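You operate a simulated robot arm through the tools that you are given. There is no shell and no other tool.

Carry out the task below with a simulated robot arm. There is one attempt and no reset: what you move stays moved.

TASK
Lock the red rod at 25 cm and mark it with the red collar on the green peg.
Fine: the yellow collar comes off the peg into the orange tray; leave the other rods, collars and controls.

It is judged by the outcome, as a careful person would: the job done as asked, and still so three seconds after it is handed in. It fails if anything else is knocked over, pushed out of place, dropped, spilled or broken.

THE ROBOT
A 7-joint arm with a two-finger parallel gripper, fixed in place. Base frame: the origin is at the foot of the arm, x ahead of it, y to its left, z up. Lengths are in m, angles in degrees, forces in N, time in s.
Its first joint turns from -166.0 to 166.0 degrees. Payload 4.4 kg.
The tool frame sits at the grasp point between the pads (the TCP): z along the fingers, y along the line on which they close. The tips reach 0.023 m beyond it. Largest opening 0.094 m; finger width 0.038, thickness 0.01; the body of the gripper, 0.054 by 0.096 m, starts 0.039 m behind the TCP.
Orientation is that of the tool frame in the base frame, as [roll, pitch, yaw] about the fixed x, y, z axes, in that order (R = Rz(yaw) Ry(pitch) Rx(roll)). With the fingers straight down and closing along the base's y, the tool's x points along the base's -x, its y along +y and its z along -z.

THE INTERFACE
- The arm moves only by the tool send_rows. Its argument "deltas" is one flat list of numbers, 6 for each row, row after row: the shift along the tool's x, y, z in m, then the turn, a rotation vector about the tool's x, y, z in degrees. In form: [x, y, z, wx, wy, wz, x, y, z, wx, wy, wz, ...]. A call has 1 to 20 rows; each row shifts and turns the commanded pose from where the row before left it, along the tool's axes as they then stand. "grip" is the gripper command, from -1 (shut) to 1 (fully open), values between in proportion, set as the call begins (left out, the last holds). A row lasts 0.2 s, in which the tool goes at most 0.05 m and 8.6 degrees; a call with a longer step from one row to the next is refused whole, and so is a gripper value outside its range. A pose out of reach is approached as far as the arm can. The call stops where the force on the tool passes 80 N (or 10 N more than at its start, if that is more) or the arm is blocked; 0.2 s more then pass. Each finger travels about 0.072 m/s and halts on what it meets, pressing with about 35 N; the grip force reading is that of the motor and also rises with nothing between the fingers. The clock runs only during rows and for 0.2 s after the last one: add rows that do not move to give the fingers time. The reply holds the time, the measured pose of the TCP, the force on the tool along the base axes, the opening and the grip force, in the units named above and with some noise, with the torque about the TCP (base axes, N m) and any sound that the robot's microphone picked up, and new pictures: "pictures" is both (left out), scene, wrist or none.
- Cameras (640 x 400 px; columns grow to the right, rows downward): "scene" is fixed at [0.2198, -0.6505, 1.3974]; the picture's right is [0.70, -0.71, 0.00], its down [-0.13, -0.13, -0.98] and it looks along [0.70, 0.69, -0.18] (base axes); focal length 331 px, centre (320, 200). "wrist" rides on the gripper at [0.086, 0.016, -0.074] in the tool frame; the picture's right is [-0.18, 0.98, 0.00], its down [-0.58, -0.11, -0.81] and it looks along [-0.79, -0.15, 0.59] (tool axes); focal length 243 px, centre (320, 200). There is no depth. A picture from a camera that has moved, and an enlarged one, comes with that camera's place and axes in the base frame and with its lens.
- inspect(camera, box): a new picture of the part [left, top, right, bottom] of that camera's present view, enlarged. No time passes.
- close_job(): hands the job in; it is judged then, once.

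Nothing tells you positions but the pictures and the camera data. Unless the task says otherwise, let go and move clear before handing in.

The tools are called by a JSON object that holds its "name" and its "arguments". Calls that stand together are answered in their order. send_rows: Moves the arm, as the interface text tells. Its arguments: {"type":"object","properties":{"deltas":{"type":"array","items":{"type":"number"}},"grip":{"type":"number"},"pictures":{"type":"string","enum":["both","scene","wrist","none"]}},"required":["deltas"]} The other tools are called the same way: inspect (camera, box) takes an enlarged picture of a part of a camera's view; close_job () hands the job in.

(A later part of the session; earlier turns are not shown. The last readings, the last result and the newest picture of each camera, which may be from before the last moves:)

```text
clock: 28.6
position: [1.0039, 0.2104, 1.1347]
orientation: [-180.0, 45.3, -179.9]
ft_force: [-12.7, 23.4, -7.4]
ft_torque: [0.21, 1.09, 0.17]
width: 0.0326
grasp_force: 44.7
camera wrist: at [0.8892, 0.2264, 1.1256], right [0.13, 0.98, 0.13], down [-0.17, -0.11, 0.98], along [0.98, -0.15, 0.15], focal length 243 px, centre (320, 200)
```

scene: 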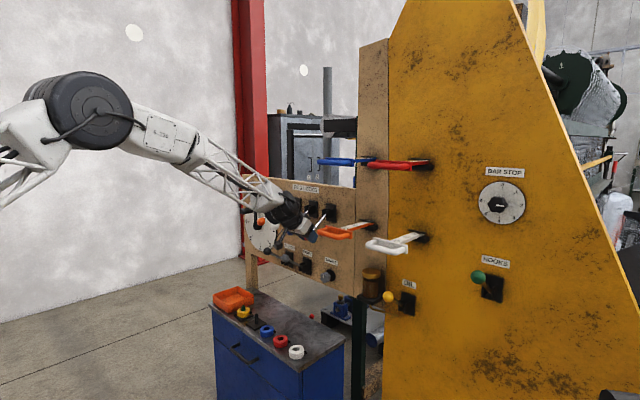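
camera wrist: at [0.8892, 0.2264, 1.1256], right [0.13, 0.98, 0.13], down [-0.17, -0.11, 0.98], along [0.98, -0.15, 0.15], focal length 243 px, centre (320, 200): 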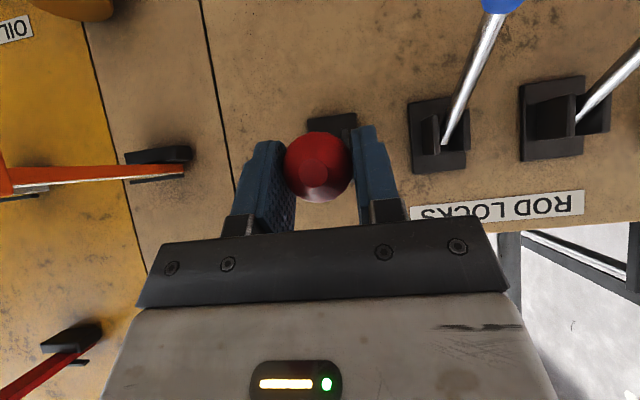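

The lever is just past horizontal. A slight side force has built up, so I'll ease sideways by a millimetre and carry on.

{"name": "send_rows", "arguments": {"deltas": [-0.0066, 0.001, -0.006, 0, 0, 0, -0.0076, 0, -0.0048, 0, 0, 0, -0.008, 0, -0.0042, 0, 0, 0], "pictures": "wrist"}}

```text
clock: 29.4
position: [1.0073, 0.2102, 1.1614]
orientation: [-179.9, 45.3, -179.9]
ft_force: [-3.5, -6.9, -7.9]
ft_torque: [-0.05, 1.16, -0.03]
width: 0.0323
grasp_force: 45.3
camera wrist: at [0.8931, 0.2267, 1.152], right [0.13, 0.98, 0.13], down [-0.17, -0.11, 0.98], along [0.98, -0.15, 0.15], focal length 243 px, centre (320, 200)
```

wrist: 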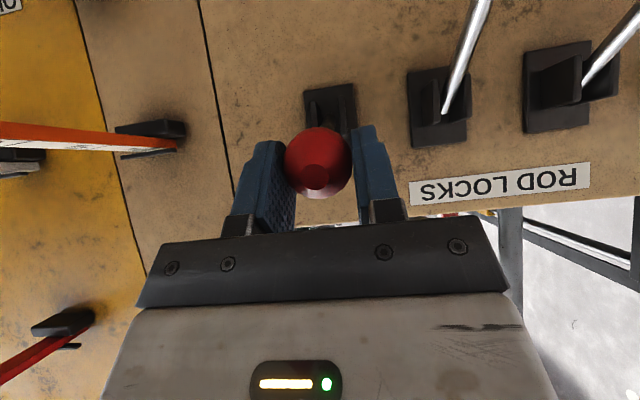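

{"name": "send_rows", "arguments": {"deltas": [-0.0082, 0, -0.0036, 0, 0, 0, -0.0085, 0, -0.0031, 0, 0, 0], "pictures": "none"}}

{"name": "send_rows", "arguments": {"deltas": [-0.0087, 0, -0.0025, 0, 0, 0], "pictures": "both"}}

```text
clock: 30.0
position: [1.0155, 0.2109, 1.175]
orientation: [-179.9, 45.3, 180.0]
ft_force: [-11.3, -27.0, -4.1]
ft_torque: [-0.28, 1.41, -0.18]
width: 0.0324
grasp_force: 45.1
```

```text
clock: 30.4
position: [1.0196, 0.2106, 1.1849]
orientation: [-179.9, 45.3, 179.8]
ft_force: [3.4, -51.0, -11.7]
ft_torque: [-0.57, 1.15, -0.19]
width: 0.0327
grasp_force: 44.8
camera wrist: at [0.9047, 0.227, 1.1749], right [0.13, 0.98, 0.13], down [-0.16, -0.11, 0.98], along [0.98, -0.15, 0.15], focal length 243 px, centre (320, 200)
```

scene: 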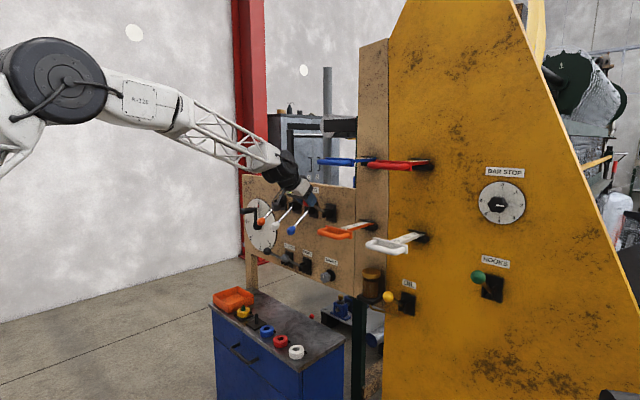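
wrist: 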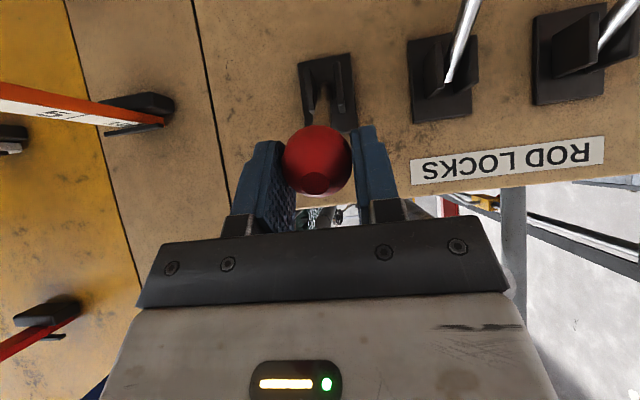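

A side load has built up (51 N in y), so I'll ease it off first and then feel for the upper stop.

{"name": "send_rows", "arguments": {"deltas": [0, -0.002, 0, 0, 0, 0, 0, 0, 0, 0, 0, 0], "pictures": "none"}}

{"name": "send_rows", "arguments": {"deltas": [-0.0044, 0, -0.001, 0, 0, 0], "pictures": "none"}}

```text
clock: 31.0
position: [1.0193, 0.2114, 1.1863]
orientation: [-179.9, 45.3, -180.0]
ft_force: [34.3, -35.9, -16.5]
ft_torque: [-0.32, -0.45, 0.07]
width: 0.0325
grasp_force: 45.2
```

```text
clock: 31.4
position: [1.0213, 0.2091, 1.1885]
orientation: [180.0, 45.4, -180.0]
ft_force: [4.7, -30.8, -14.5]
ft_torque: [-0.27, 1.21, -0.09]
width: 0.0327
grasp_force: 44.6
```

{"name": "send_rows", "arguments": {"deltas": [-0.0044, -0.001, -0.0009, 0, 0, 0], "pictures": "none"}}

{"name": "send_rows", "arguments": {"deltas": [-0.0044, 0, -0.0007, 0, 0, 0], "pictures": "both"}}

```text
clock: 31.8
position: [1.0239, 0.2102, 1.1932]
orientation: [180.0, 45.2, -179.9]
ft_force: [3.1, -13.6, -12.2]
ft_torque: [-0.11, 1.27, -0.04]
width: 0.0323
grasp_force: 45.0
```

```text
clock: 32.2
position: [1.0267, 0.2105, 1.1965]
orientation: [-179.9, 45.3, -179.9]
ft_force: [-31.0, -2.1, -20.8]
ft_torque: [-0.04, 0.58, -0.04]
width: 0.0323
grasp_force: 44.9
camera wrist: at [0.9108, 0.2265, 1.1862], right [0.13, 0.98, 0.13], down [-0.16, -0.11, 0.98], along [0.98, -0.15, 0.15], focal length 243 px, centre (320, 200)
```

scene: 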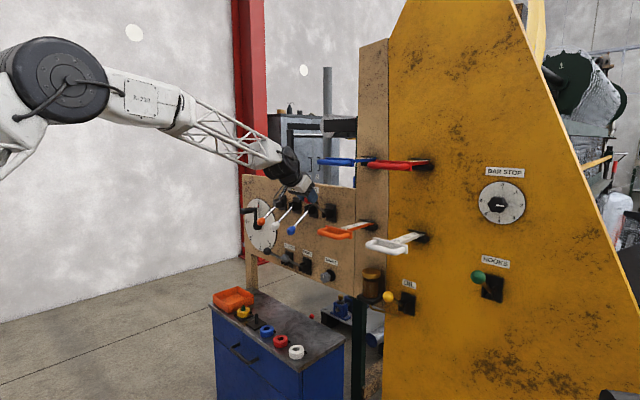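
wrist: 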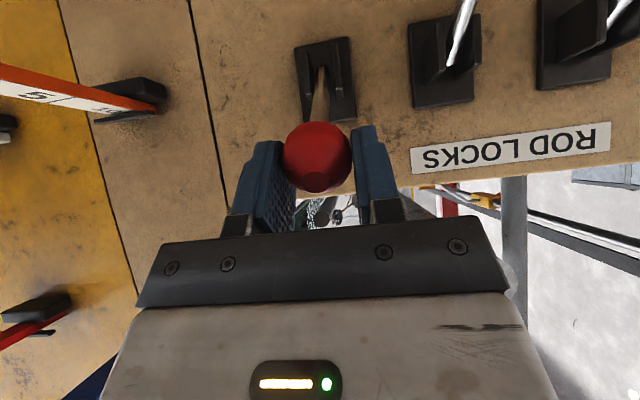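

The resistance along the arc has risen to about 35 N, suggesting the upper stop. One more tiny nudge to confirm.

{"name": "send_rows", "arguments": {"deltas": [-0.003, 0, -0.0003, 0, 0, 0], "pictures": "none"}}

```text
clock: 32.6
position: [1.0284, 0.21, 1.1969]
orientation: [-179.8, 45.2, -179.9]
ft_force: [-22.6, 11.4, -31.3]
ft_torque: [0.11, 0.46, 0.05]
width: 0.0325
grasp_force: 44.6
```

Firm now, so I take that as the up (unlocked) position. Opening and backing off along the tool axis to see whether it stays.

{"name": "send_rows", "arguments": {"deltas": [0, 0, 0, 0, 0, 0, 0, 0, 0, 0, 0, 0, 0, 0, 0, 0, 0, 0], "grip": 0.38, "pictures": "none"}}

{"name": "send_rows", "arguments": {"deltas": [0, 0, -0.04, 0, 0, 0, 0, 0, -0.04, 0, 0, 0, 0, 0, -0.04, 0, 0, 0, 0, 0, -0.04, 0, 0, 0], "pictures": "both"}}

{"name": "inspect", "arguments": {"camera": "scene", "box": [230, 140, 390, 240]}}

```text
clock: 33.4
position: [1.0286, 0.2088, 1.2004]
orientation: [180.0, 45.4, -180.0]
ft_force: [-0.9, -0.6, 0.1]
ft_torque: [-0.02, -0.02, 0.02]
width: 0.0646
grasp_force: 0.1
```

```text
clock: 34.4
position: [0.9145, 0.2085, 1.3137]
orientation: [-179.8, 45.1, -179.9]
ft_force: [0.3, 0.5, -1.2]
ft_torque: [0.03, -0.04, 0.0]
width: 0.0646
grasp_force: 0.1
camera wrist: at [0.8007, 0.2252, 1.3045], right [0.13, 0.98, 0.13], down [-0.16, -0.11, 0.98], along [0.98, -0.15, 0.15], focal length 243 px, centre (320, 200)
```

scene: 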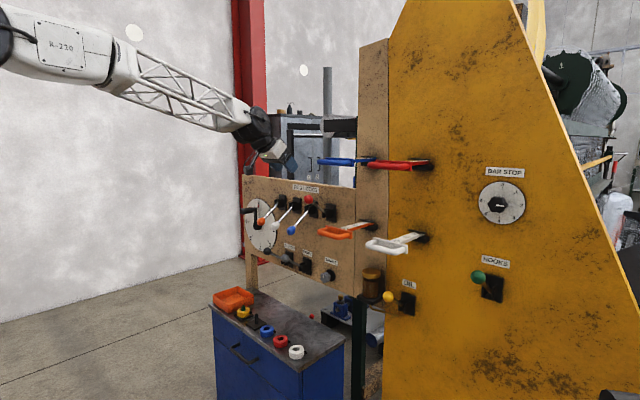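
wrist: 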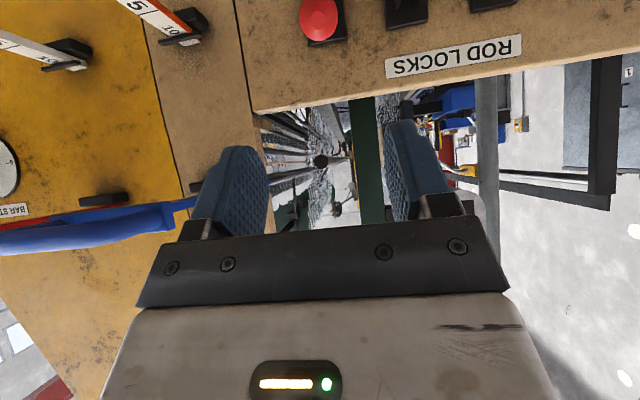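

```text
4.00 times, centred on (310, 190) of scene
camera zoom: at [0.2198, -0.6505, 1.3974], right [0.7, -0.71, 0.0], down [-0.13, -0.13, -0.98], along [0.7, 0.69, -0.18], focal length 1323 px, centre (360, 240)
```

zoom: 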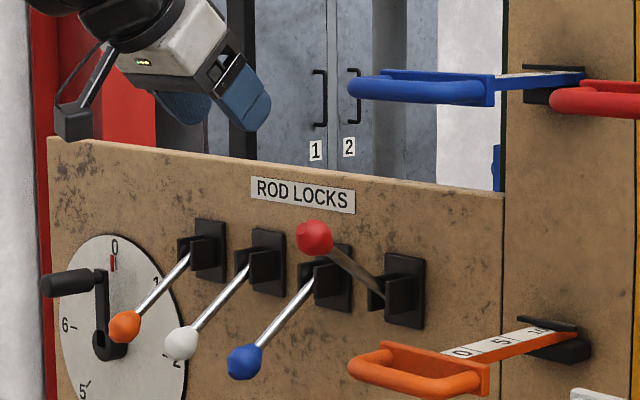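

The red lever now stands up and stays there; the other three are untouched. Back to the red handle: retract, level the tool, and turn it again.

{"name": "send_rows", "arguments": {"deltas": [0.0083, 0, -0.041, 0, 0, 0, 0.0083, 0, -0.041, 0, 0, 0, 0.0083, 0, -0.041, 0, 0, 0, 0.0083, 0, -0.041, 0, 0, 0, 0.0083, 0, -0.041, 0, 0, 0, 0.0083, 0, -0.041, 0, 0, 0, 0, 0, 0, 0, 7.55, 0, 0, 0, 0, 0, 7.55, 0, 0, 0, 0, 0, 7.55, 0, 0, 0, 0, 0, 7.55, 0, 0, 0, 0, 0, 7.55, 0, 0, 0, 0, 0, 7.55, 0, 0, 0, 0, 0, 0, -8.2, 0, 0, 0, 0, 0, -8.2, 0, 0, 0, 0, 0, -8.2, 0, 0, 0, 0, 0, -8.2, 0, 0, 0, 0, 0, -8.2, 0, 0, 0, 0, 0, -8.2, 0, 0, 0, 0, 0, -8.2, 0, 0, 0, 0, 0, -8.2], "grip": 0.05, "pictures": "none"}}

```text
clock: 38.6
position: [0.7066, 0.2086, 1.4487]
orientation: [-179.9, 0.0, -114.4]
ft_force: [0.0, -0.1, 0.1]
ft_torque: [-0.01, -0.01, -0.02]
width: 0.0493
grasp_force: 0.1
```

{"name": "send_rows", "arguments": {"deltas": [0, 0, 0, 0, 0, -8.13, 0, 0, 0, 0, 0, -8.13, 0, 0, 0, 0, 0, -8.13, 0.0476, 0, 0, 0, 0, 0, 0.0476, 0, 0, 0, 0, 0, 0.0476, 0, 0, 0, 0, 0, 0.0476, 0, 0, 0, 0, 0, 0.0476, 0, 0, 0, 0, 0, 0.0476, 0, 0, 0, 0, 0, 0.0476, 0, 0, 0, 0, 0, 0.0476, 0, 0, 0, 0, 0, 0, -0.045, 0, 0, 0, 0, 0, -0.045, 0, 0, 0, 0, 0, -0.045, 0, 0, 0, 0, 0, -0.045, 0, 0, 0, 0, 0, -0.044, 0, 0, 0, 0], "pictures": "both"}}

{"name": "inspect", "arguments": {"camera": "wrist", "box": [0, 20, 240, 170]}}

```text
clock: 42.0
position: [0.9289, -0.1739, 1.4494]
orientation: [-179.7, -0.1, -90.0]
ft_force: [-1.6, -0.3, 1.4]
ft_torque: [-0.02, -0.04, -0.02]
width: 0.0496
grasp_force: 0.0
camera wrist: at [0.9108, -0.2605, 1.5227], right [-0.98, 0.18, 0.0], down [0.11, 0.58, 0.81], along [0.15, 0.79, -0.59], focal length 243 px, centre (320, 200)
```

scene: 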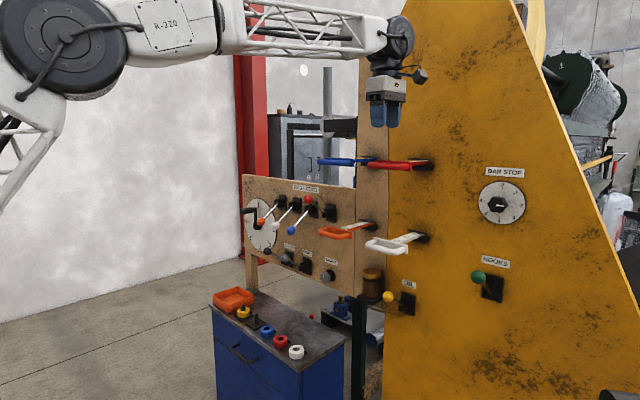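
wrist: 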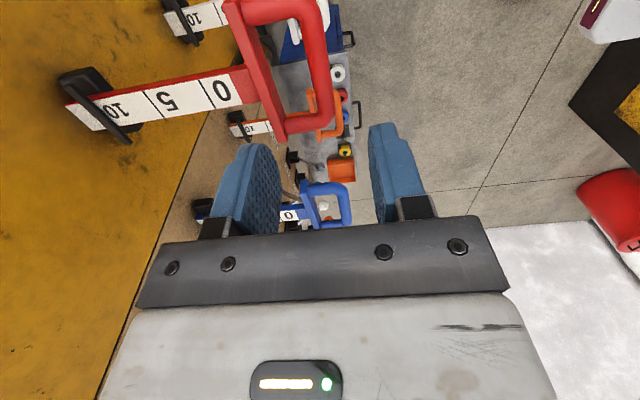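

```text
2.67 times, centred on (120, 95) of wrist
camera zoom: at [0.9108, -0.2605, 1.5227], right [-0.98, 0.18, 0.0], down [0.11, 0.58, 0.81], along [0.15, 0.79, -0.59], focal length 647 px, centre (853, 480)
```

zoom: 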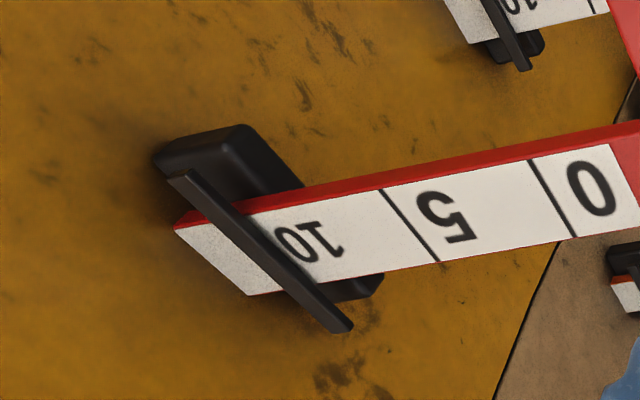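

The rod is still at 10 on the guide bar. Lining up exactly as before and descending around the bar, then closing.

{"name": "send_rows", "arguments": {"deltas": [0, -0.002, 0.015, 0, 0, 0, 0, 0, 0.025, 0, 0, 0, 0, 0, 0.025, 0, 0, 0, 0, 0, 0.025, 0, 0, 0, 0, 0, 0.025, 0, 0, 0], "pictures": "wrist"}}

{"name": "send_rows", "arguments": {"deltas": [0, 0, 0, 0, 0, 0, 0, 0, 0, 0, 0, 0, 0, 0, 0, 0, 0, 0, 0, 0, 0, 0, 0, 0], "grip": -1, "pictures": "wrist"}}

```text
clock: 43.2
position: [0.9318, -0.1719, 1.3354]
orientation: [-179.9, 0.0, -90.1]
ft_force: [1.0, -0.5, 1.4]
ft_torque: [-0.01, 0.01, 0.02]
width: 0.0489
grasp_force: 0.0
camera wrist: at [0.9141, -0.2586, 1.4087], right [-0.98, 0.18, 0.0], down [0.11, 0.58, 0.81], along [0.15, 0.79, -0.59], focal length 243 px, centre (320, 200)
```

wrist: 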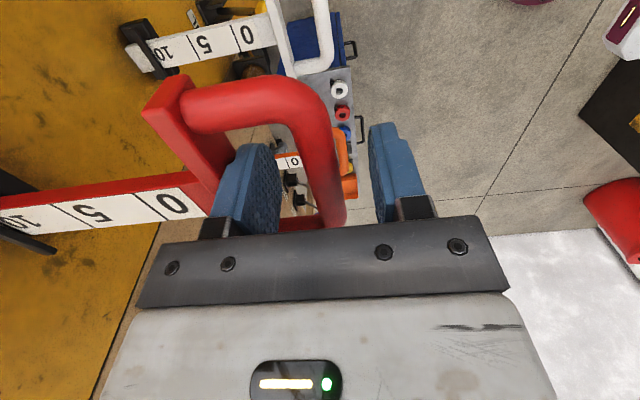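

```text
clock: 44.2
position: [0.9327, -0.1727, 1.3328]
orientation: [180.0, 0.0, -90.0]
ft_force: [-1.1, 1.1, -2.0]
ft_torque: [0.13, -0.03, -1.79]
width: 0.0162
grasp_force: 44.7
camera wrist: at [0.9143, -0.2587, 1.4082], right [-0.98, 0.18, 0.0], down [0.11, 0.58, 0.81], along [0.15, 0.79, -0.59], focal length 243 px, centre (320, 200)
```

wrist: 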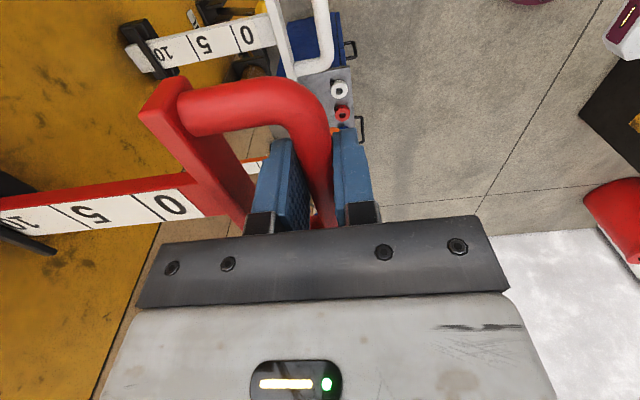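

Gripped with no axial load this time. Pulling out gently, 2 cm first.

{"name": "send_rows", "arguments": {"deltas": [0, 0.005, 0, 0, 0, 0, 0, 0.005, 0, 0, 0, 0, 0, 0.01, 0, 0, 0, 0], "pictures": "wrist"}}

```text
clock: 45.0
position: [0.9091, -0.1722, 1.3341]
orientation: [-179.9, 0.1, -89.9]
ft_force: [-3.4, 5.6, 10.5]
ft_torque: [-0.79, 0.17, -1.67]
width: 0.0163
grasp_force: 45.1
camera wrist: at [0.8921, -0.2587, 1.4082], right [-0.98, 0.18, 0.0], down [0.11, 0.58, 0.81], along [0.15, 0.79, -0.59], focal length 243 px, centre (320, 200)
```

wrist: 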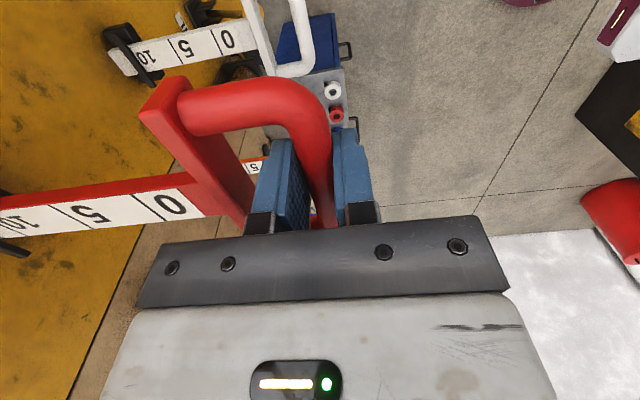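

The rod slides freely now. Pulling the remaining 13 cm.

{"name": "send_rows", "arguments": {"deltas": [0, 0.013, 0, 0, 0, 0, 0, 0.013, 0, 0, 0, 0, 0, 0.013, 0, 0, 0, 0, 0, 0.013, 0, 0, 0, 0, 0, 0.013, 0, 0, 0, 0, 0, 0.013, 0, 0, 0, 0, 0, 0.013, 0, 0, 0, 0, 0, 0.013, 0, 0, 0, 0, 0, 0.013, 0, 0, 0, 0, 0, 0.013, 0, 0, 0, 0, 0, 0, 0, 0, 0, 0], "pictures": "both"}}

{"name": "inspect", "arguments": {"camera": "scene", "box": [330, 130, 450, 205]}}

```text
clock: 47.4
position: [0.7817, -0.1724, 1.334]
orientation: [179.9, 0.0, -90.0]
ft_force: [-5.1, -13.7, 15.9]
ft_torque: [-0.12, 0.0, -1.68]
width: 0.016
grasp_force: 45.6
camera wrist: at [0.764, -0.2586, 1.4081], right [-0.98, 0.18, 0.0], down [0.11, 0.58, 0.81], along [0.15, 0.79, -0.59], focal length 243 px, centre (320, 200)
```

scene: 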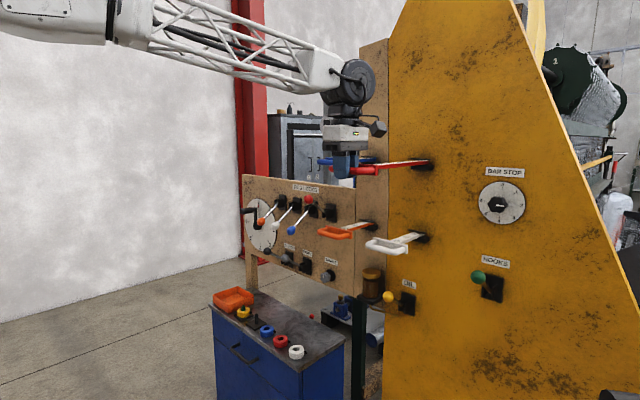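
wrist: 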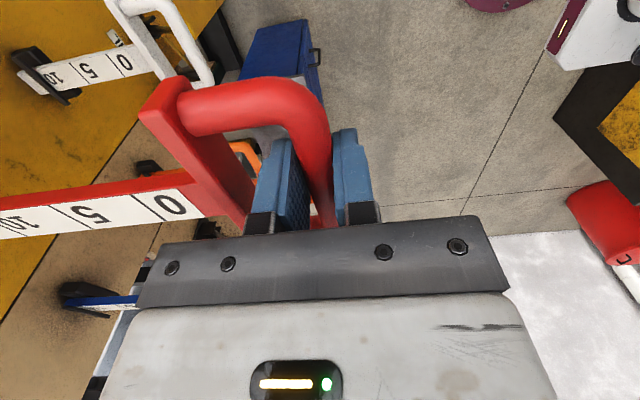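

```text
5.33 times, centred on (390, 168) of scene
camera zoom: at [0.2198, -0.6505, 1.3974], right [0.7, -0.71, 0.0], down [-0.13, -0.13, -0.98], along [0.7, 0.69, -0.18], focal length 1764 px, centre (-53, 373)
```

zoom: 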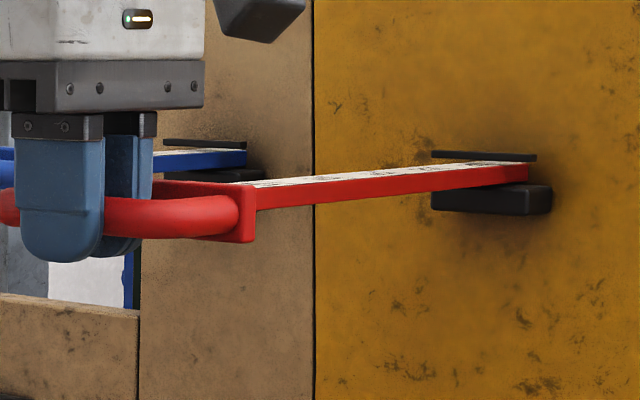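

Pulled about 15 cm with no spring-back felt. I'll open the fingers, rise, and check the scale from the same viewpoint as before.

{"name": "send_rows", "arguments": {"deltas": [0, 0, 0, 0, 0, 0, 0, 0, 0, 0, 0, 0, 0, 0, 0, 0, 0, 0], "grip": 0.05, "pictures": "none"}}

{"name": "send_rows", "arguments": {"deltas": [0, 0, -0.029, 0, 0, 0, 0, 0, -0.029, 0, 0, 0, 0, 0, -0.029, 0, 0, 0, 0, 0, -0.029, 0, 0, 0, 0, -0.037, 0, 0, 0, 0, 0, -0.037, 0, 0, 0, 0, 0, -0.037, 0, 0, 0, 0, 0, -0.037, 0, 0, 0, 0], "pictures": "both"}}

{"name": "inspect", "arguments": {"camera": "wrist", "box": [0, 20, 240, 170]}}

```text
clock: 48.2
position: [0.7819, -0.1728, 1.3329]
orientation: [180.0, 0.0, -90.0]
ft_force: [-0.5, -0.5, 1.1]
ft_torque: [-0.04, -0.01, 0.01]
width: 0.0494
grasp_force: 0.0
```

```text
clock: 50.0
position: [0.9296, -0.171, 1.4477]
orientation: [-180.0, -0.2, -90.0]
ft_force: [-0.5, 0.3, 0.4]
ft_torque: [-0.01, -0.03, 0.02]
width: 0.0494
grasp_force: 0.1
camera wrist: at [0.9119, -0.2576, 1.5224], right [-0.98, 0.18, 0.0], down [0.11, 0.58, 0.81], along [0.15, 0.79, -0.59], focal length 243 px, centre (320, 200)
```

scene: 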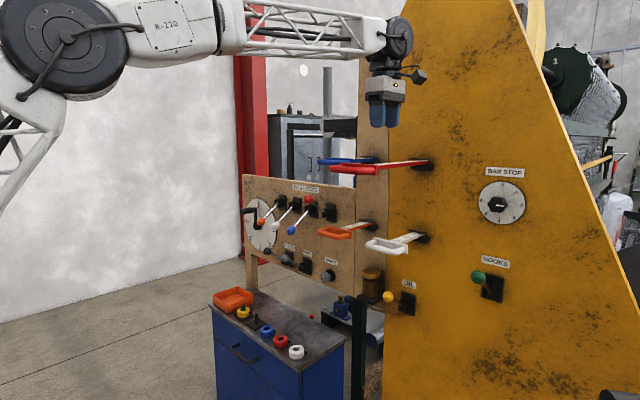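
wrist: 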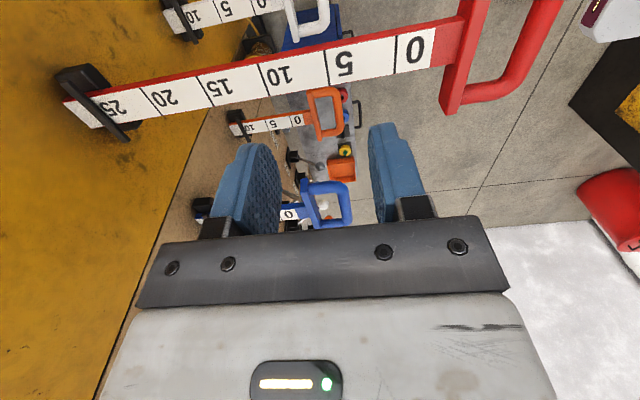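

```text
2.67 times, centred on (120, 95) of wrist
camera zoom: at [0.9119, -0.2576, 1.5224], right [-0.98, 0.18, 0.0], down [0.11, 0.58, 0.81], along [0.15, 0.79, -0.59], focal length 647 px, centre (853, 480)
```

zoom: 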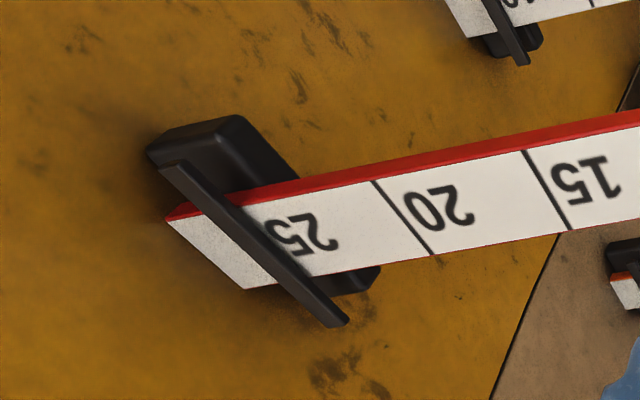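

The 25 now sits at the guide bar exactly as the 10 did before, and the rod stays put without being held. Next I go back to the red lever to push it down and lock.

{"name": "send_rows", "arguments": {"deltas": [0, 0.0446, 0, 0, 0, 0, 0, 0.0446, 0, 0, 0, 0, 0, 0.0446, 0, 0, 0, 0, 0, 0.0446, 0, 0, 0, 0, 0, 0.0446, 0, 0, 0, 0, -0.0475, 0, 0, 0, 0, 0, -0.0475, 0, 0, 0, 0, 0, -0.0475, 0, 0, 0, 0, 0, -0.0475, 0, 0, 0, 0, 0, -0.0475, 0, 0, 0, 0, 0, -0.0475, 0, 0, 0, 0, 0, -0.0475, 0, 0, 0, 0, 0, -0.0475, 0, 0, 0, 0, 0, 0, 0, 0, 0, 0, 8.2, 0, 0, 0, 0, 0, 8.2, 0, 0, 0, 0, 0, 8.2, 0, 0, 0, 0, 0, 8.2, 0, 0, 0, 0, 0, 8.2, 0, 0, 0, 0, 0, 8.2, 0, 0, 0, 0, 0, 8.2], "grip": 0.38, "pictures": "none"}}

{"name": "send_rows", "arguments": {"deltas": [0, 0, 0, 0, 0, 8.2, 0, 0, 0, 0, 0, 8.2, 0, 0, 0, 0, 0, 8.2, 0, 0, 0, 0, 0, 8.0, 0, 0, 0, 0, -7.5, 0, 0, 0, 0, 0, -7.5, 0, 0, 0, 0, 0, -7.5, 0, 0, 0, 0, 0, -7.5, 0, 0, 0, 0, 0, -7.5, 0, 0, 0, 0, 0, -7.7, 0], "pictures": "both"}}

```text
clock: 54.2
position: [0.706, 0.2078, 1.4498]
orientation: [-180.0, 0.0, -147.5]
ft_force: [-0.3, 1.3, 0.6]
ft_torque: [-0.01, -0.05, -0.02]
width: 0.0651
grasp_force: 0.0
```

```text
clock: 56.4
position: [0.7056, 0.2074, 1.4499]
orientation: [179.9, 45.3, -179.9]
ft_force: [-0.5, 0.4, -1.6]
ft_torque: [-0.02, 0.0, 0.0]
width: 0.0651
grasp_force: 0.0
camera wrist: at [0.591, 0.2243, 1.4405], right [0.13, 0.98, 0.13], down [-0.16, -0.11, 0.98], along [0.98, -0.15, 0.15], focal length 243 px, centre (320, 200)
```

scene: 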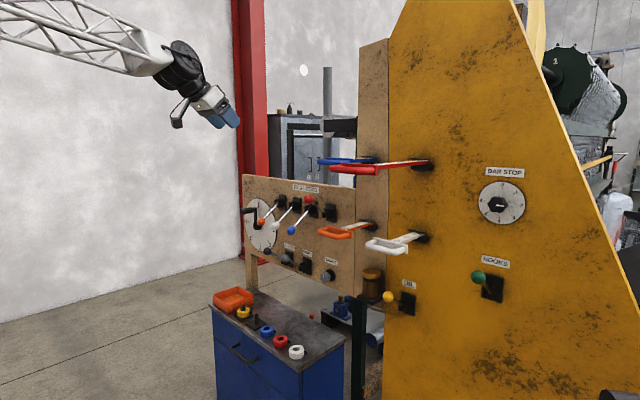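
wrist: 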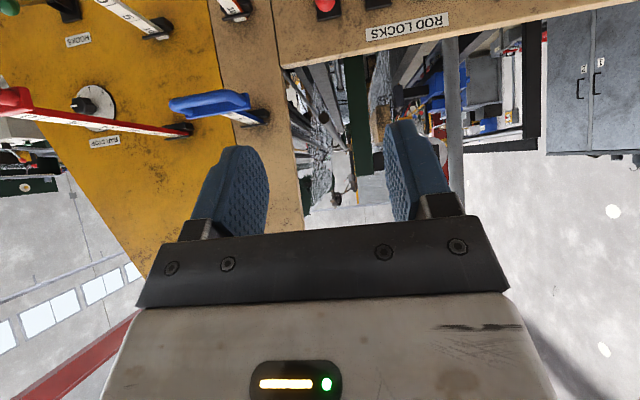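

{"name": "send_rows", "arguments": {"deltas": [-0.0083, 0.0002, 0.0407, 0, 0, 0, -0.0083, 0.0002, 0.0407, 0, 0, 0, -0.0083, 0.0002, 0.0407, 0, 0, 0, -0.0083, 0.0002, 0.0407, 0, 0, 0, -0.0083, 0.0002, 0.0407, 0, 0, 0, -0.0083, 0.0002, 0.0407, 0, 0, 0, 0, 0, 0.033, 0, 0, 0, 0, 0, 0.033, 0, 0, 0, 0, 0, 0.033, 0, 0, 0], "pictures": "both"}}

```text
clock: 58.4
position: [0.987, 0.21, 1.2448]
orientation: [-179.9, 45.4, -179.9]
ft_force: [0.2, -0.9, 2.4]
ft_torque: [0.02, 0.03, 0.01]
width: 0.0649
grasp_force: 0.0
camera wrist: at [0.8724, 0.2257, 1.2352], right [0.13, 0.98, 0.13], down [-0.17, -0.11, 0.98], along [0.98, -0.15, 0.15], focal length 243 px, centre (320, 200)
```

scene: 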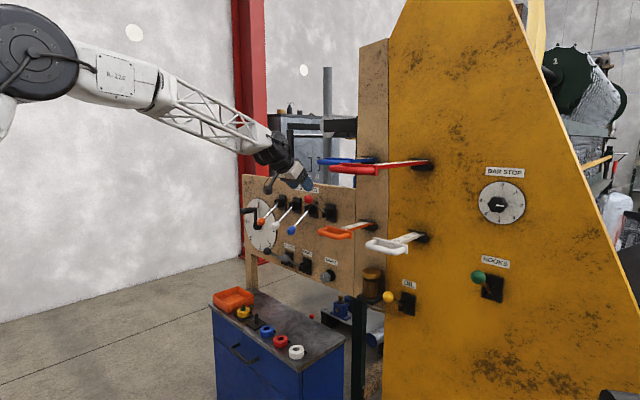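
wrist: 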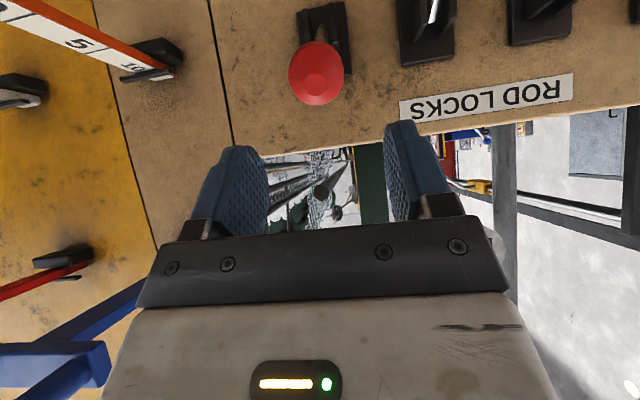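

{"name": "send_rows", "arguments": {"deltas": [0.003, 0, 0.02, 0, 0, 0, 0.003, 0, 0.02, 0, 0, 0], "pictures": "both"}}

{"name": "inspect", "arguments": {"camera": "scene", "box": [250, 160, 350, 240]}}

```text
clock: 59.0
position: [1.012, 0.2085, 1.2104]
orientation: [-179.9, 45.3, 180.0]
ft_force: [0.7, -0.6, 1.0]
ft_torque: [-0.02, 0.01, 0.03]
width: 0.065
grasp_force: 0.0
camera wrist: at [0.8964, 0.2254, 1.2009], right [0.13, 0.98, 0.13], down [-0.16, -0.11, 0.98], along [0.98, -0.15, 0.15], focal length 243 px, centre (320, 200)
```

scene: 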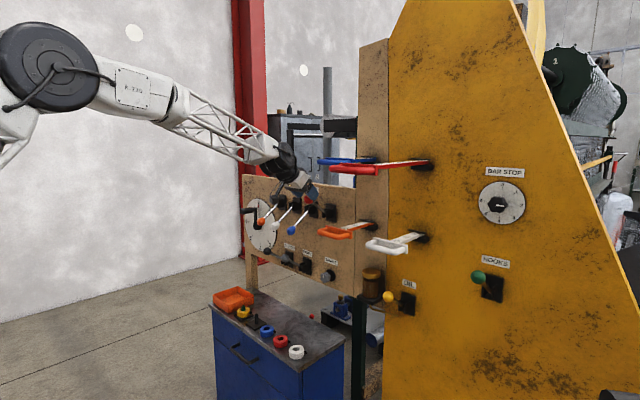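
wrist: 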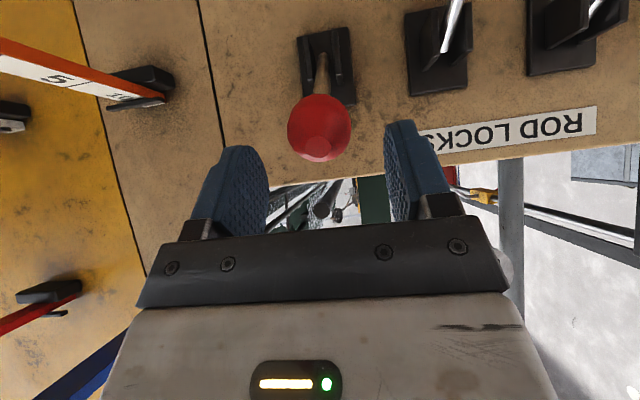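

```text
5.00 times, centred on (300, 200) of scene
camera zoom: at [0.2198, -0.6505, 1.3974], right [0.7, -0.71, 0.0], down [-0.13, -0.13, -0.98], along [0.7, 0.69, -0.18], focal length 1653 px, centre (420, 200)
```

zoom: 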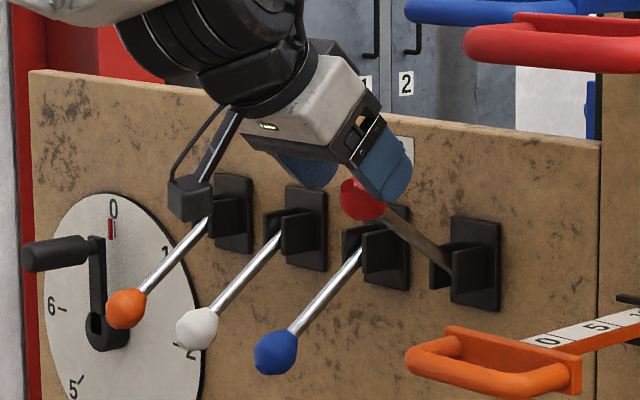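

The ball sits between the fingers, a bit further on and slightly low. Moving 26 mm in with a small correction, then closing.

{"name": "send_rows", "arguments": {"deltas": [0.005, 0.001, 0.013, 0, 0, 0, 0.005, 0, 0.013, 0, 0, 0], "pictures": "none"}}

{"name": "send_rows", "arguments": {"deltas": [0, 0, 0, 0, 0, 0, 0, 0, 0, 0, 0, 0, 0, 0, 0, 0, 0, 0], "grip": -1, "pictures": "wrist"}}

```text
clock: 59.6
position: [1.0215, 0.2101, 1.1855]
orientation: [-180.0, 45.3, -179.9]
ft_force: [0.4, -0.3, -0.3]
ft_torque: [0.01, 0.0, -0.02]
width: 0.065
grasp_force: 0.0
```

```text
clock: 60.4
position: [1.0214, 0.2102, 1.1855]
orientation: [180.0, 45.2, -180.0]
ft_force: [1.9, 1.6, 0.9]
ft_torque: [-0.01, -0.09, 0.01]
width: 0.0323
grasp_force: 44.5
camera wrist: at [0.9063, 0.2266, 1.1762], right [0.13, 0.98, 0.13], down [-0.16, -0.11, 0.98], along [0.98, -0.15, 0.15], focal length 243 px, centre (320, 200)
```

wrist: 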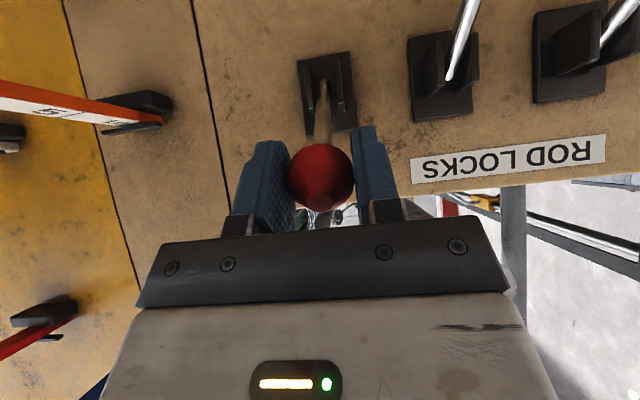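

Gripped cleanly at the ball centre with little load. Now moving it down along the arc, checking forces as I go.

{"name": "send_rows", "arguments": {"deltas": [0.0089, 0, 0.0022, 0, 0, 0, 0.0087, 0, 0.0029, 0, 0, 0, 0.0085, 0, 0.0035, 0, 0, 0, 0.0082, 0, 0.0041, 0, 0, 0, 0.0079, 0, 0.0047, 0, 0, 0], "pictures": "none"}}

{"name": "send_rows", "arguments": {"deltas": [0.0075, 0, 0.0052, 0, 0, 0, 0.0071, 0, 0.0058, 0, 0, 0, 0.0067, 0, 0.0063, 0, 0, 0], "pictures": "wrist"}}

```text
clock: 61.6
position: [1.0018, 0.2098, 1.1429]
orientation: [180.0, 45.3, 179.9]
ft_force: [1.8, -2.8, 11.0]
ft_torque: [0.07, -1.26, -0.1]
width: 0.0328
grasp_force: 44.7
```

```text
clock: 62.4
position: [0.9999, 0.2102, 1.1149]
orientation: [-179.9, 45.3, 180.0]
ft_force: [-13.4, -17.8, 9.2]
ft_torque: [-0.1, -1.08, -0.14]
width: 0.0324
grasp_force: 45.0
camera wrist: at [0.8844, 0.2267, 1.1061], right [0.13, 0.98, 0.13], down [-0.16, -0.11, 0.98], along [0.98, -0.15, 0.15], focal length 243 px, centre (320, 200)
```

wrist: 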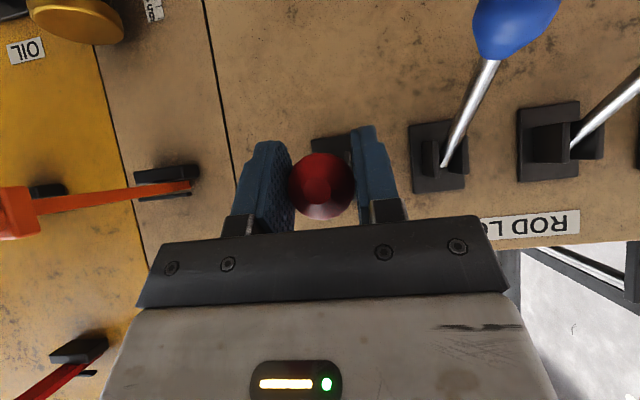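

{"name": "send_rows", "arguments": {"deltas": [0.0065, -0.001, 0.0063, 0, 0, 0, 0.0057, 0, 0.0072, 0, 0, 0, 0.0052, 0, 0.0076, 0, 0, 0, 0.0046, 0, 0.0079, 0, 0, 0], "pictures": "none"}}

{"name": "send_rows", "arguments": {"deltas": [0.004, 0, 0.0082, 0, 0, 0, 0.0034, 0, 0.0085, 0, 0, 0], "pictures": "none"}}

```text
clock: 63.4
position: [1.0063, 0.2099, 1.0796]
orientation: [-179.9, 45.3, 179.9]
ft_force: [3.4, 6.6, 8.1]
ft_torque: [0.0, -1.16, 0.07]
width: 0.0324
grasp_force: 45.3
```

```text
clock: 64.0
position: [1.0124, 0.2092, 1.0628]
orientation: [-179.9, 45.1, -179.9]
ft_force: [-8.8, 10.6, 3.1]
ft_torque: [-0.14, -1.08, 0.17]
width: 0.0327
grasp_force: 45.2
```

{"name": "send_rows", "arguments": {"deltas": [0.0028, 0, 0.0087, 0, 0, 0, 0.0022, 0, 0.0089, 0, 0, 0], "pictures": "none"}}

{"name": "send_rows", "arguments": {"deltas": [0.0004, 0, 0.0022, 0, 0, 0], "pictures": "both"}}

```text
clock: 64.6
position: [1.0203, 0.2105, 1.0459]
orientation: [180.0, 45.3, 179.9]
ft_force: [-7.9, 22.3, 3.4]
ft_torque: [-0.08, -1.36, 0.12]
width: 0.0325
grasp_force: 45.1
```

```text
clock: 65.0
position: [1.0228, 0.2102, 1.0445]
orientation: [180.0, 45.2, -179.8]
ft_force: [-5.9, 25.2, 3.9]
ft_torque: [-0.07, -1.27, 0.14]
width: 0.0324
grasp_force: 45.0
camera wrist: at [0.9076, 0.2264, 1.0355], right [0.13, 0.98, 0.13], down [-0.16, -0.11, 0.98], along [0.98, -0.15, 0.15], focal length 243 px, centre (320, 200)
```

scene: 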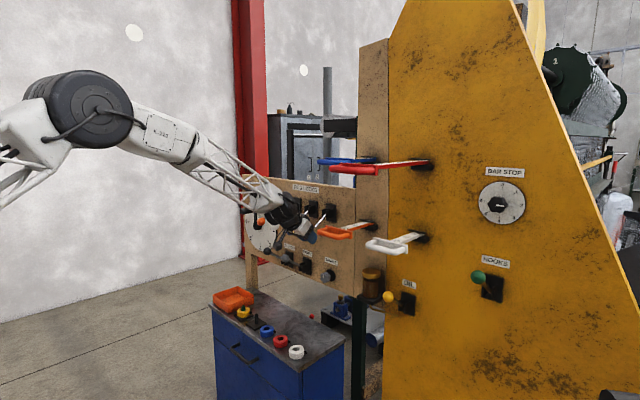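
wrist: 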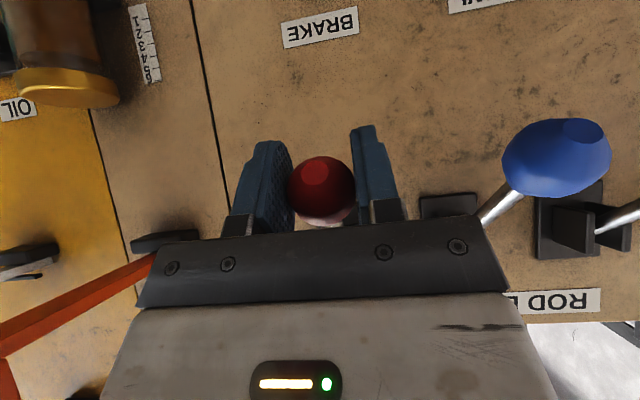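

No firm stop felt yet. Easing the side load and pressing a little further down.

{"name": "send_rows", "arguments": {"deltas": [0.0007, 0.001, 0.004, 0, 0, 0], "pictures": "none"}}

{"name": "send_rows", "arguments": {"deltas": [0.0005, 0, 0.004, 0, 0, 0], "pictures": "none"}}

```text
clock: 65.4
position: [1.0254, 0.2097, 1.0424]
orientation: [180.0, 45.3, -180.0]
ft_force: [-31.3, 21.4, 16.4]
ft_torque: [-0.07, -0.79, 0.21]
width: 0.0323
grasp_force: 44.8
```

```text
clock: 65.8
position: [1.0277, 0.2105, 1.0404]
orientation: [180.0, 45.4, -180.0]
ft_force: [-28.9, 22.6, 25.6]
ft_torque: [-0.07, -0.26, 0.17]
width: 0.0323
grasp_force: 45.1
```

The resistance has risen just as it did at the other end, so the lever is down on its stop. Releasing and backing off.

{"name": "send_rows", "arguments": {"deltas": [0, 0, 0, 0, 0, 0, 0, 0, 0, 0, 0, 0, 0, 0, 0, 0, 0, 0], "grip": 0.38, "pictures": "none"}}

{"name": "send_rows", "arguments": {"deltas": [0, 0, -0.04, 0, 0, 0, 0, 0, -0.04, 0, 0, 0, 0, 0, -0.04, 0, 0, 0, 0, 0, -0.04, 0, 0, 0, 0, 0, -0.04, 0, 0, 0], "pictures": "both"}}

{"name": "inspect", "arguments": {"camera": "scene", "box": [230, 140, 390, 240]}}

```text
clock: 66.6
position: [1.0284, 0.2085, 1.0376]
orientation: [-179.9, 45.2, 179.9]
ft_force: [0.5, -0.3, 0.0]
ft_torque: [0.02, 0.0, -0.04]
width: 0.0651
grasp_force: 0.2
```

```text
clock: 67.8
position: [0.8857, 0.2089, 1.1803]
orientation: [-179.8, 45.1, -180.0]
ft_force: [-0.4, 0.4, -0.2]
ft_torque: [0.02, -0.05, 0.03]
width: 0.0649
grasp_force: 0.1
camera wrist: at [0.7706, 0.2247, 1.1706], right [0.13, 0.98, 0.13], down [-0.16, -0.11, 0.98], along [0.98, -0.15, 0.14], focal length 243 px, centre (320, 200)
```

scene: 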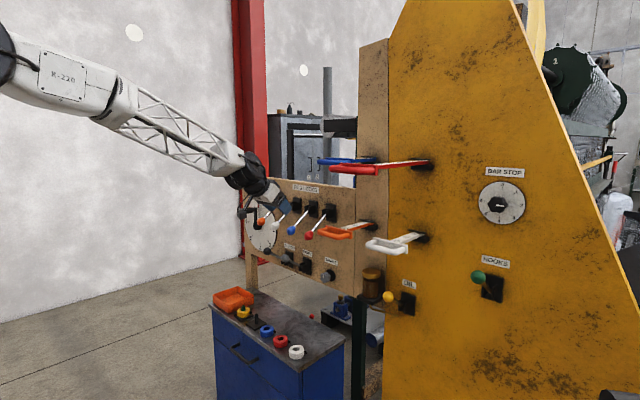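
wrist: 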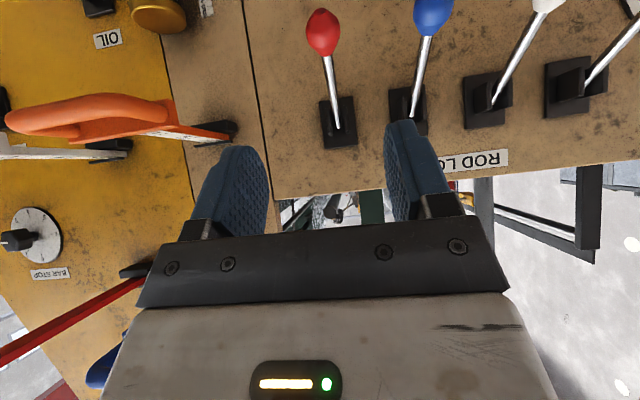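

```text
4.00 times, centred on (310, 190) of scene
camera zoom: at [0.2198, -0.6505, 1.3974], right [0.7, -0.71, 0.0], down [-0.13, -0.13, -0.98], along [0.7, 0.69, -0.18], focal length 1323 px, centre (360, 240)
```

zoom: 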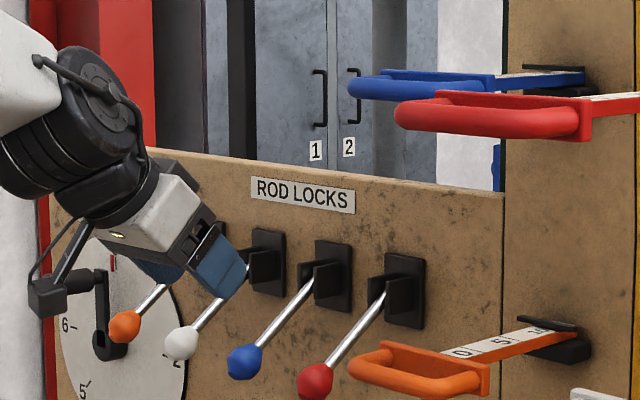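

The red lever is down again in its original locked position and the rod stays out. Now for the collars: I'll retract, level the tool, and look down at the bench.

{"name": "send_rows", "arguments": {"deltas": [0.0332, 0, -0.0335, 0, 0, 0, 0.0332, 0, -0.0335, 0, 0, 0, 0.0332, 0, -0.0335, 0, 0, 0, 0.0332, 0, -0.0335, 0, 0, 0, 0.0332, 0, -0.0335, 0, 0, 0, 0, 0, 0, 0, 7.53, 0, 0, 0, 0, 0, 7.53, 0, 0, 0, 0, 0, 7.53, 0, 0, 0, 0, 0, 7.53, 0, 0, 0, 0, 0, 7.53, 0, 0, 0, 0, 0, 7.53, 0, 0, 0.0317, 0.0383, 0, 0, 0, 0, 0.0317, 0.0383, 0, 0, 0, 0, 0.0317, 0.0383, 0, 0, 0, 0, 0.0317, 0.0383, 0, 0, 0, 0, 0.0317, 0.0383, 0, 0, 0, 0, 0.0317, 0.0383, 0, 0, 0], "grip": 1, "pictures": "both"}}

{"name": "inspect", "arguments": {"camera": "wrist", "box": [180, 20, 560, 220]}}

```text
clock: 71.4
position: [0.6493, 0.3986, 0.9505]
orientation: [180.0, 0.1, -180.0]
ft_force: [-0.6, 0.0, 0.0]
ft_torque: [0.0, -0.03, -0.02]
width: 0.0939
grasp_force: 0.0
camera wrist: at [0.562, 0.4148, 1.0244], right [0.18, 0.98, 0.0], down [0.58, -0.11, 0.81], along [0.79, -0.15, -0.59], focal length 243 px, centre (320, 200)
```

scene: 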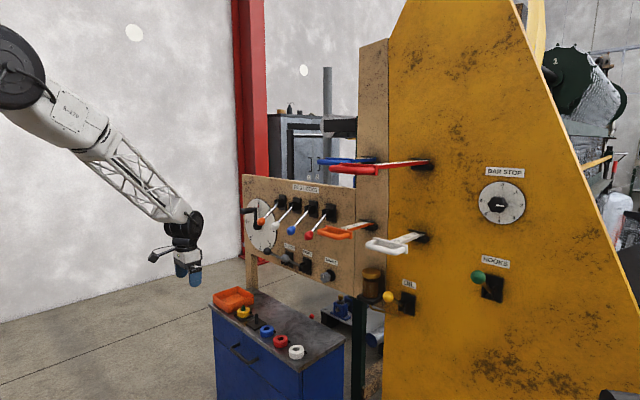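
wrist: 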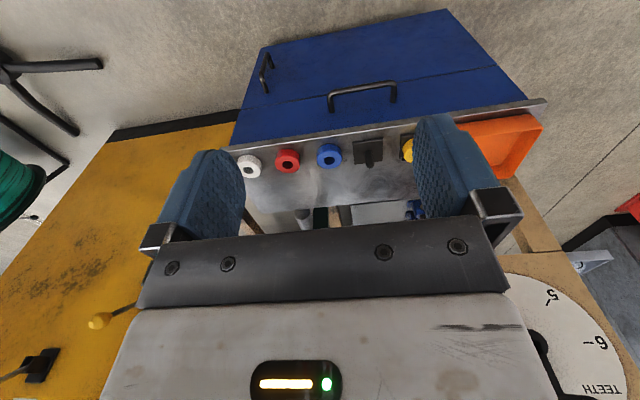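

```text
1.68 times, centred on (370, 120) of wrist
camera zoom: at [0.562, 0.4148, 1.0244], right [0.18, 0.98, 0.0], down [0.58, -0.11, 0.81], along [0.79, -0.15, -0.59], focal length 409 px, centre (236, 335)
```

zoom: 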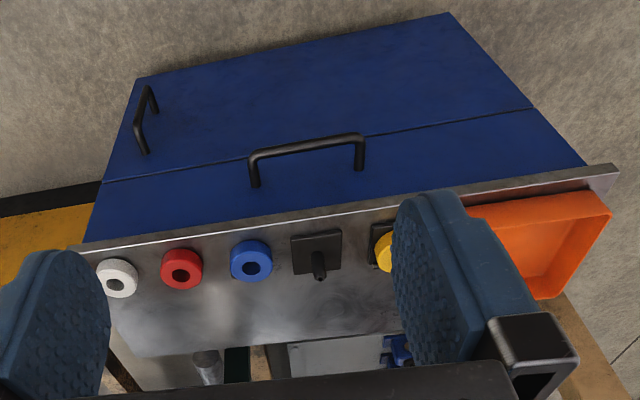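

The collars sit in a row at x≈0.935: white y≈0.18, red 0.27, blue 0.36, black peg 0.455, green peg (yellow collar) 0.546, top at z≈0.625, then the tray. I'll turn the tool half round so that the camera looks down on the work when the tool is pitched forward.

{"name": "send_rows", "arguments": {"deltas": [0, 0, 0, 0, 0, -8.2, 0, 0, 0, 0, 0, -8.2, 0, 0, 0, 0, 0, -8.2, 0, 0, 0, 0, 0, -8.2, 0, 0, 0, 0, 0, -8.2, 0, 0, 0, 0, 0, -8.2, 0, 0, 0, 0, 0, -8.2, 0, 0, 0, 0, 0, -8.2, 0, 0, 0, 0, 0, -8.2, 0, 0, 0, 0, 0, -8.2, 0, 0, 0, 0, 0, -8.2], "pictures": "none"}}

{"name": "send_rows", "arguments": {"deltas": [0, 0, 0, 0, 0, -8.2, 0, 0, 0, 0, 0, -8.2, 0, 0, 0, 0, 0, -8.2, 0, 0, 0, 0, 0, -8.2, 0, 0, 0, 0, 0, -8.2, 0, 0, 0, 0, 0, -8.2, 0, 0, 0, 0, 0, -8.2, 0, 0, 0, 0, 0, -8.2, 0, 0, 0, 0, 0, -8.2, 0, 0, 0, 0, 0, -8.1, 0, 0, 0, 0, 0, -7.9], "pictures": "both"}}

```text
clock: 73.8
position: [0.6507, 0.3992, 0.9479]
orientation: [180.0, 0.0, -89.7]
ft_force: [-0.5, -0.1, -0.1]
ft_torque: [0.01, 0.01, -0.02]
width: 0.0942
grasp_force: 0.1
```

```text
clock: 76.2
position: [0.6506, 0.401, 0.9491]
orientation: [-179.9, 0.0, 0.0]
ft_force: [-0.2, 0.3, 0.0]
ft_torque: [0.01, -0.03, 0.02]
width: 0.094
grasp_force: 0.0
camera wrist: at [0.7356, 0.3848, 1.0241], right [-0.18, -0.98, 0.0], down [-0.58, 0.11, 0.81], along [-0.79, 0.15, -0.59], focal length 243 px, centre (320, 200)
```

scene: 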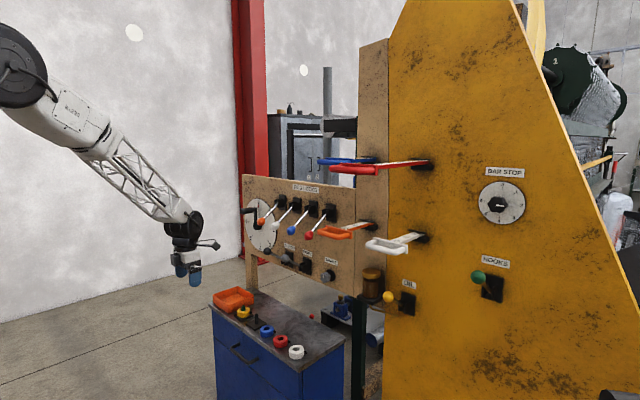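
wrist: 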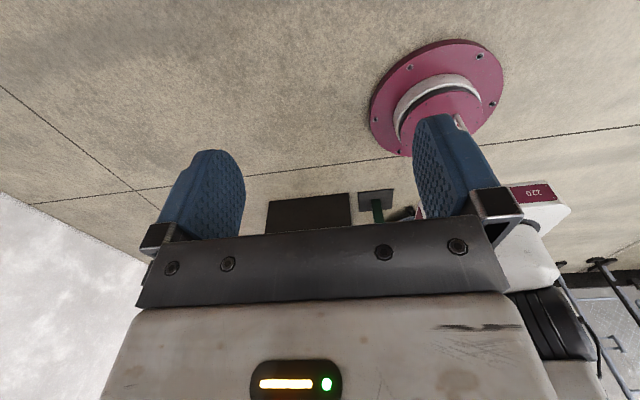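

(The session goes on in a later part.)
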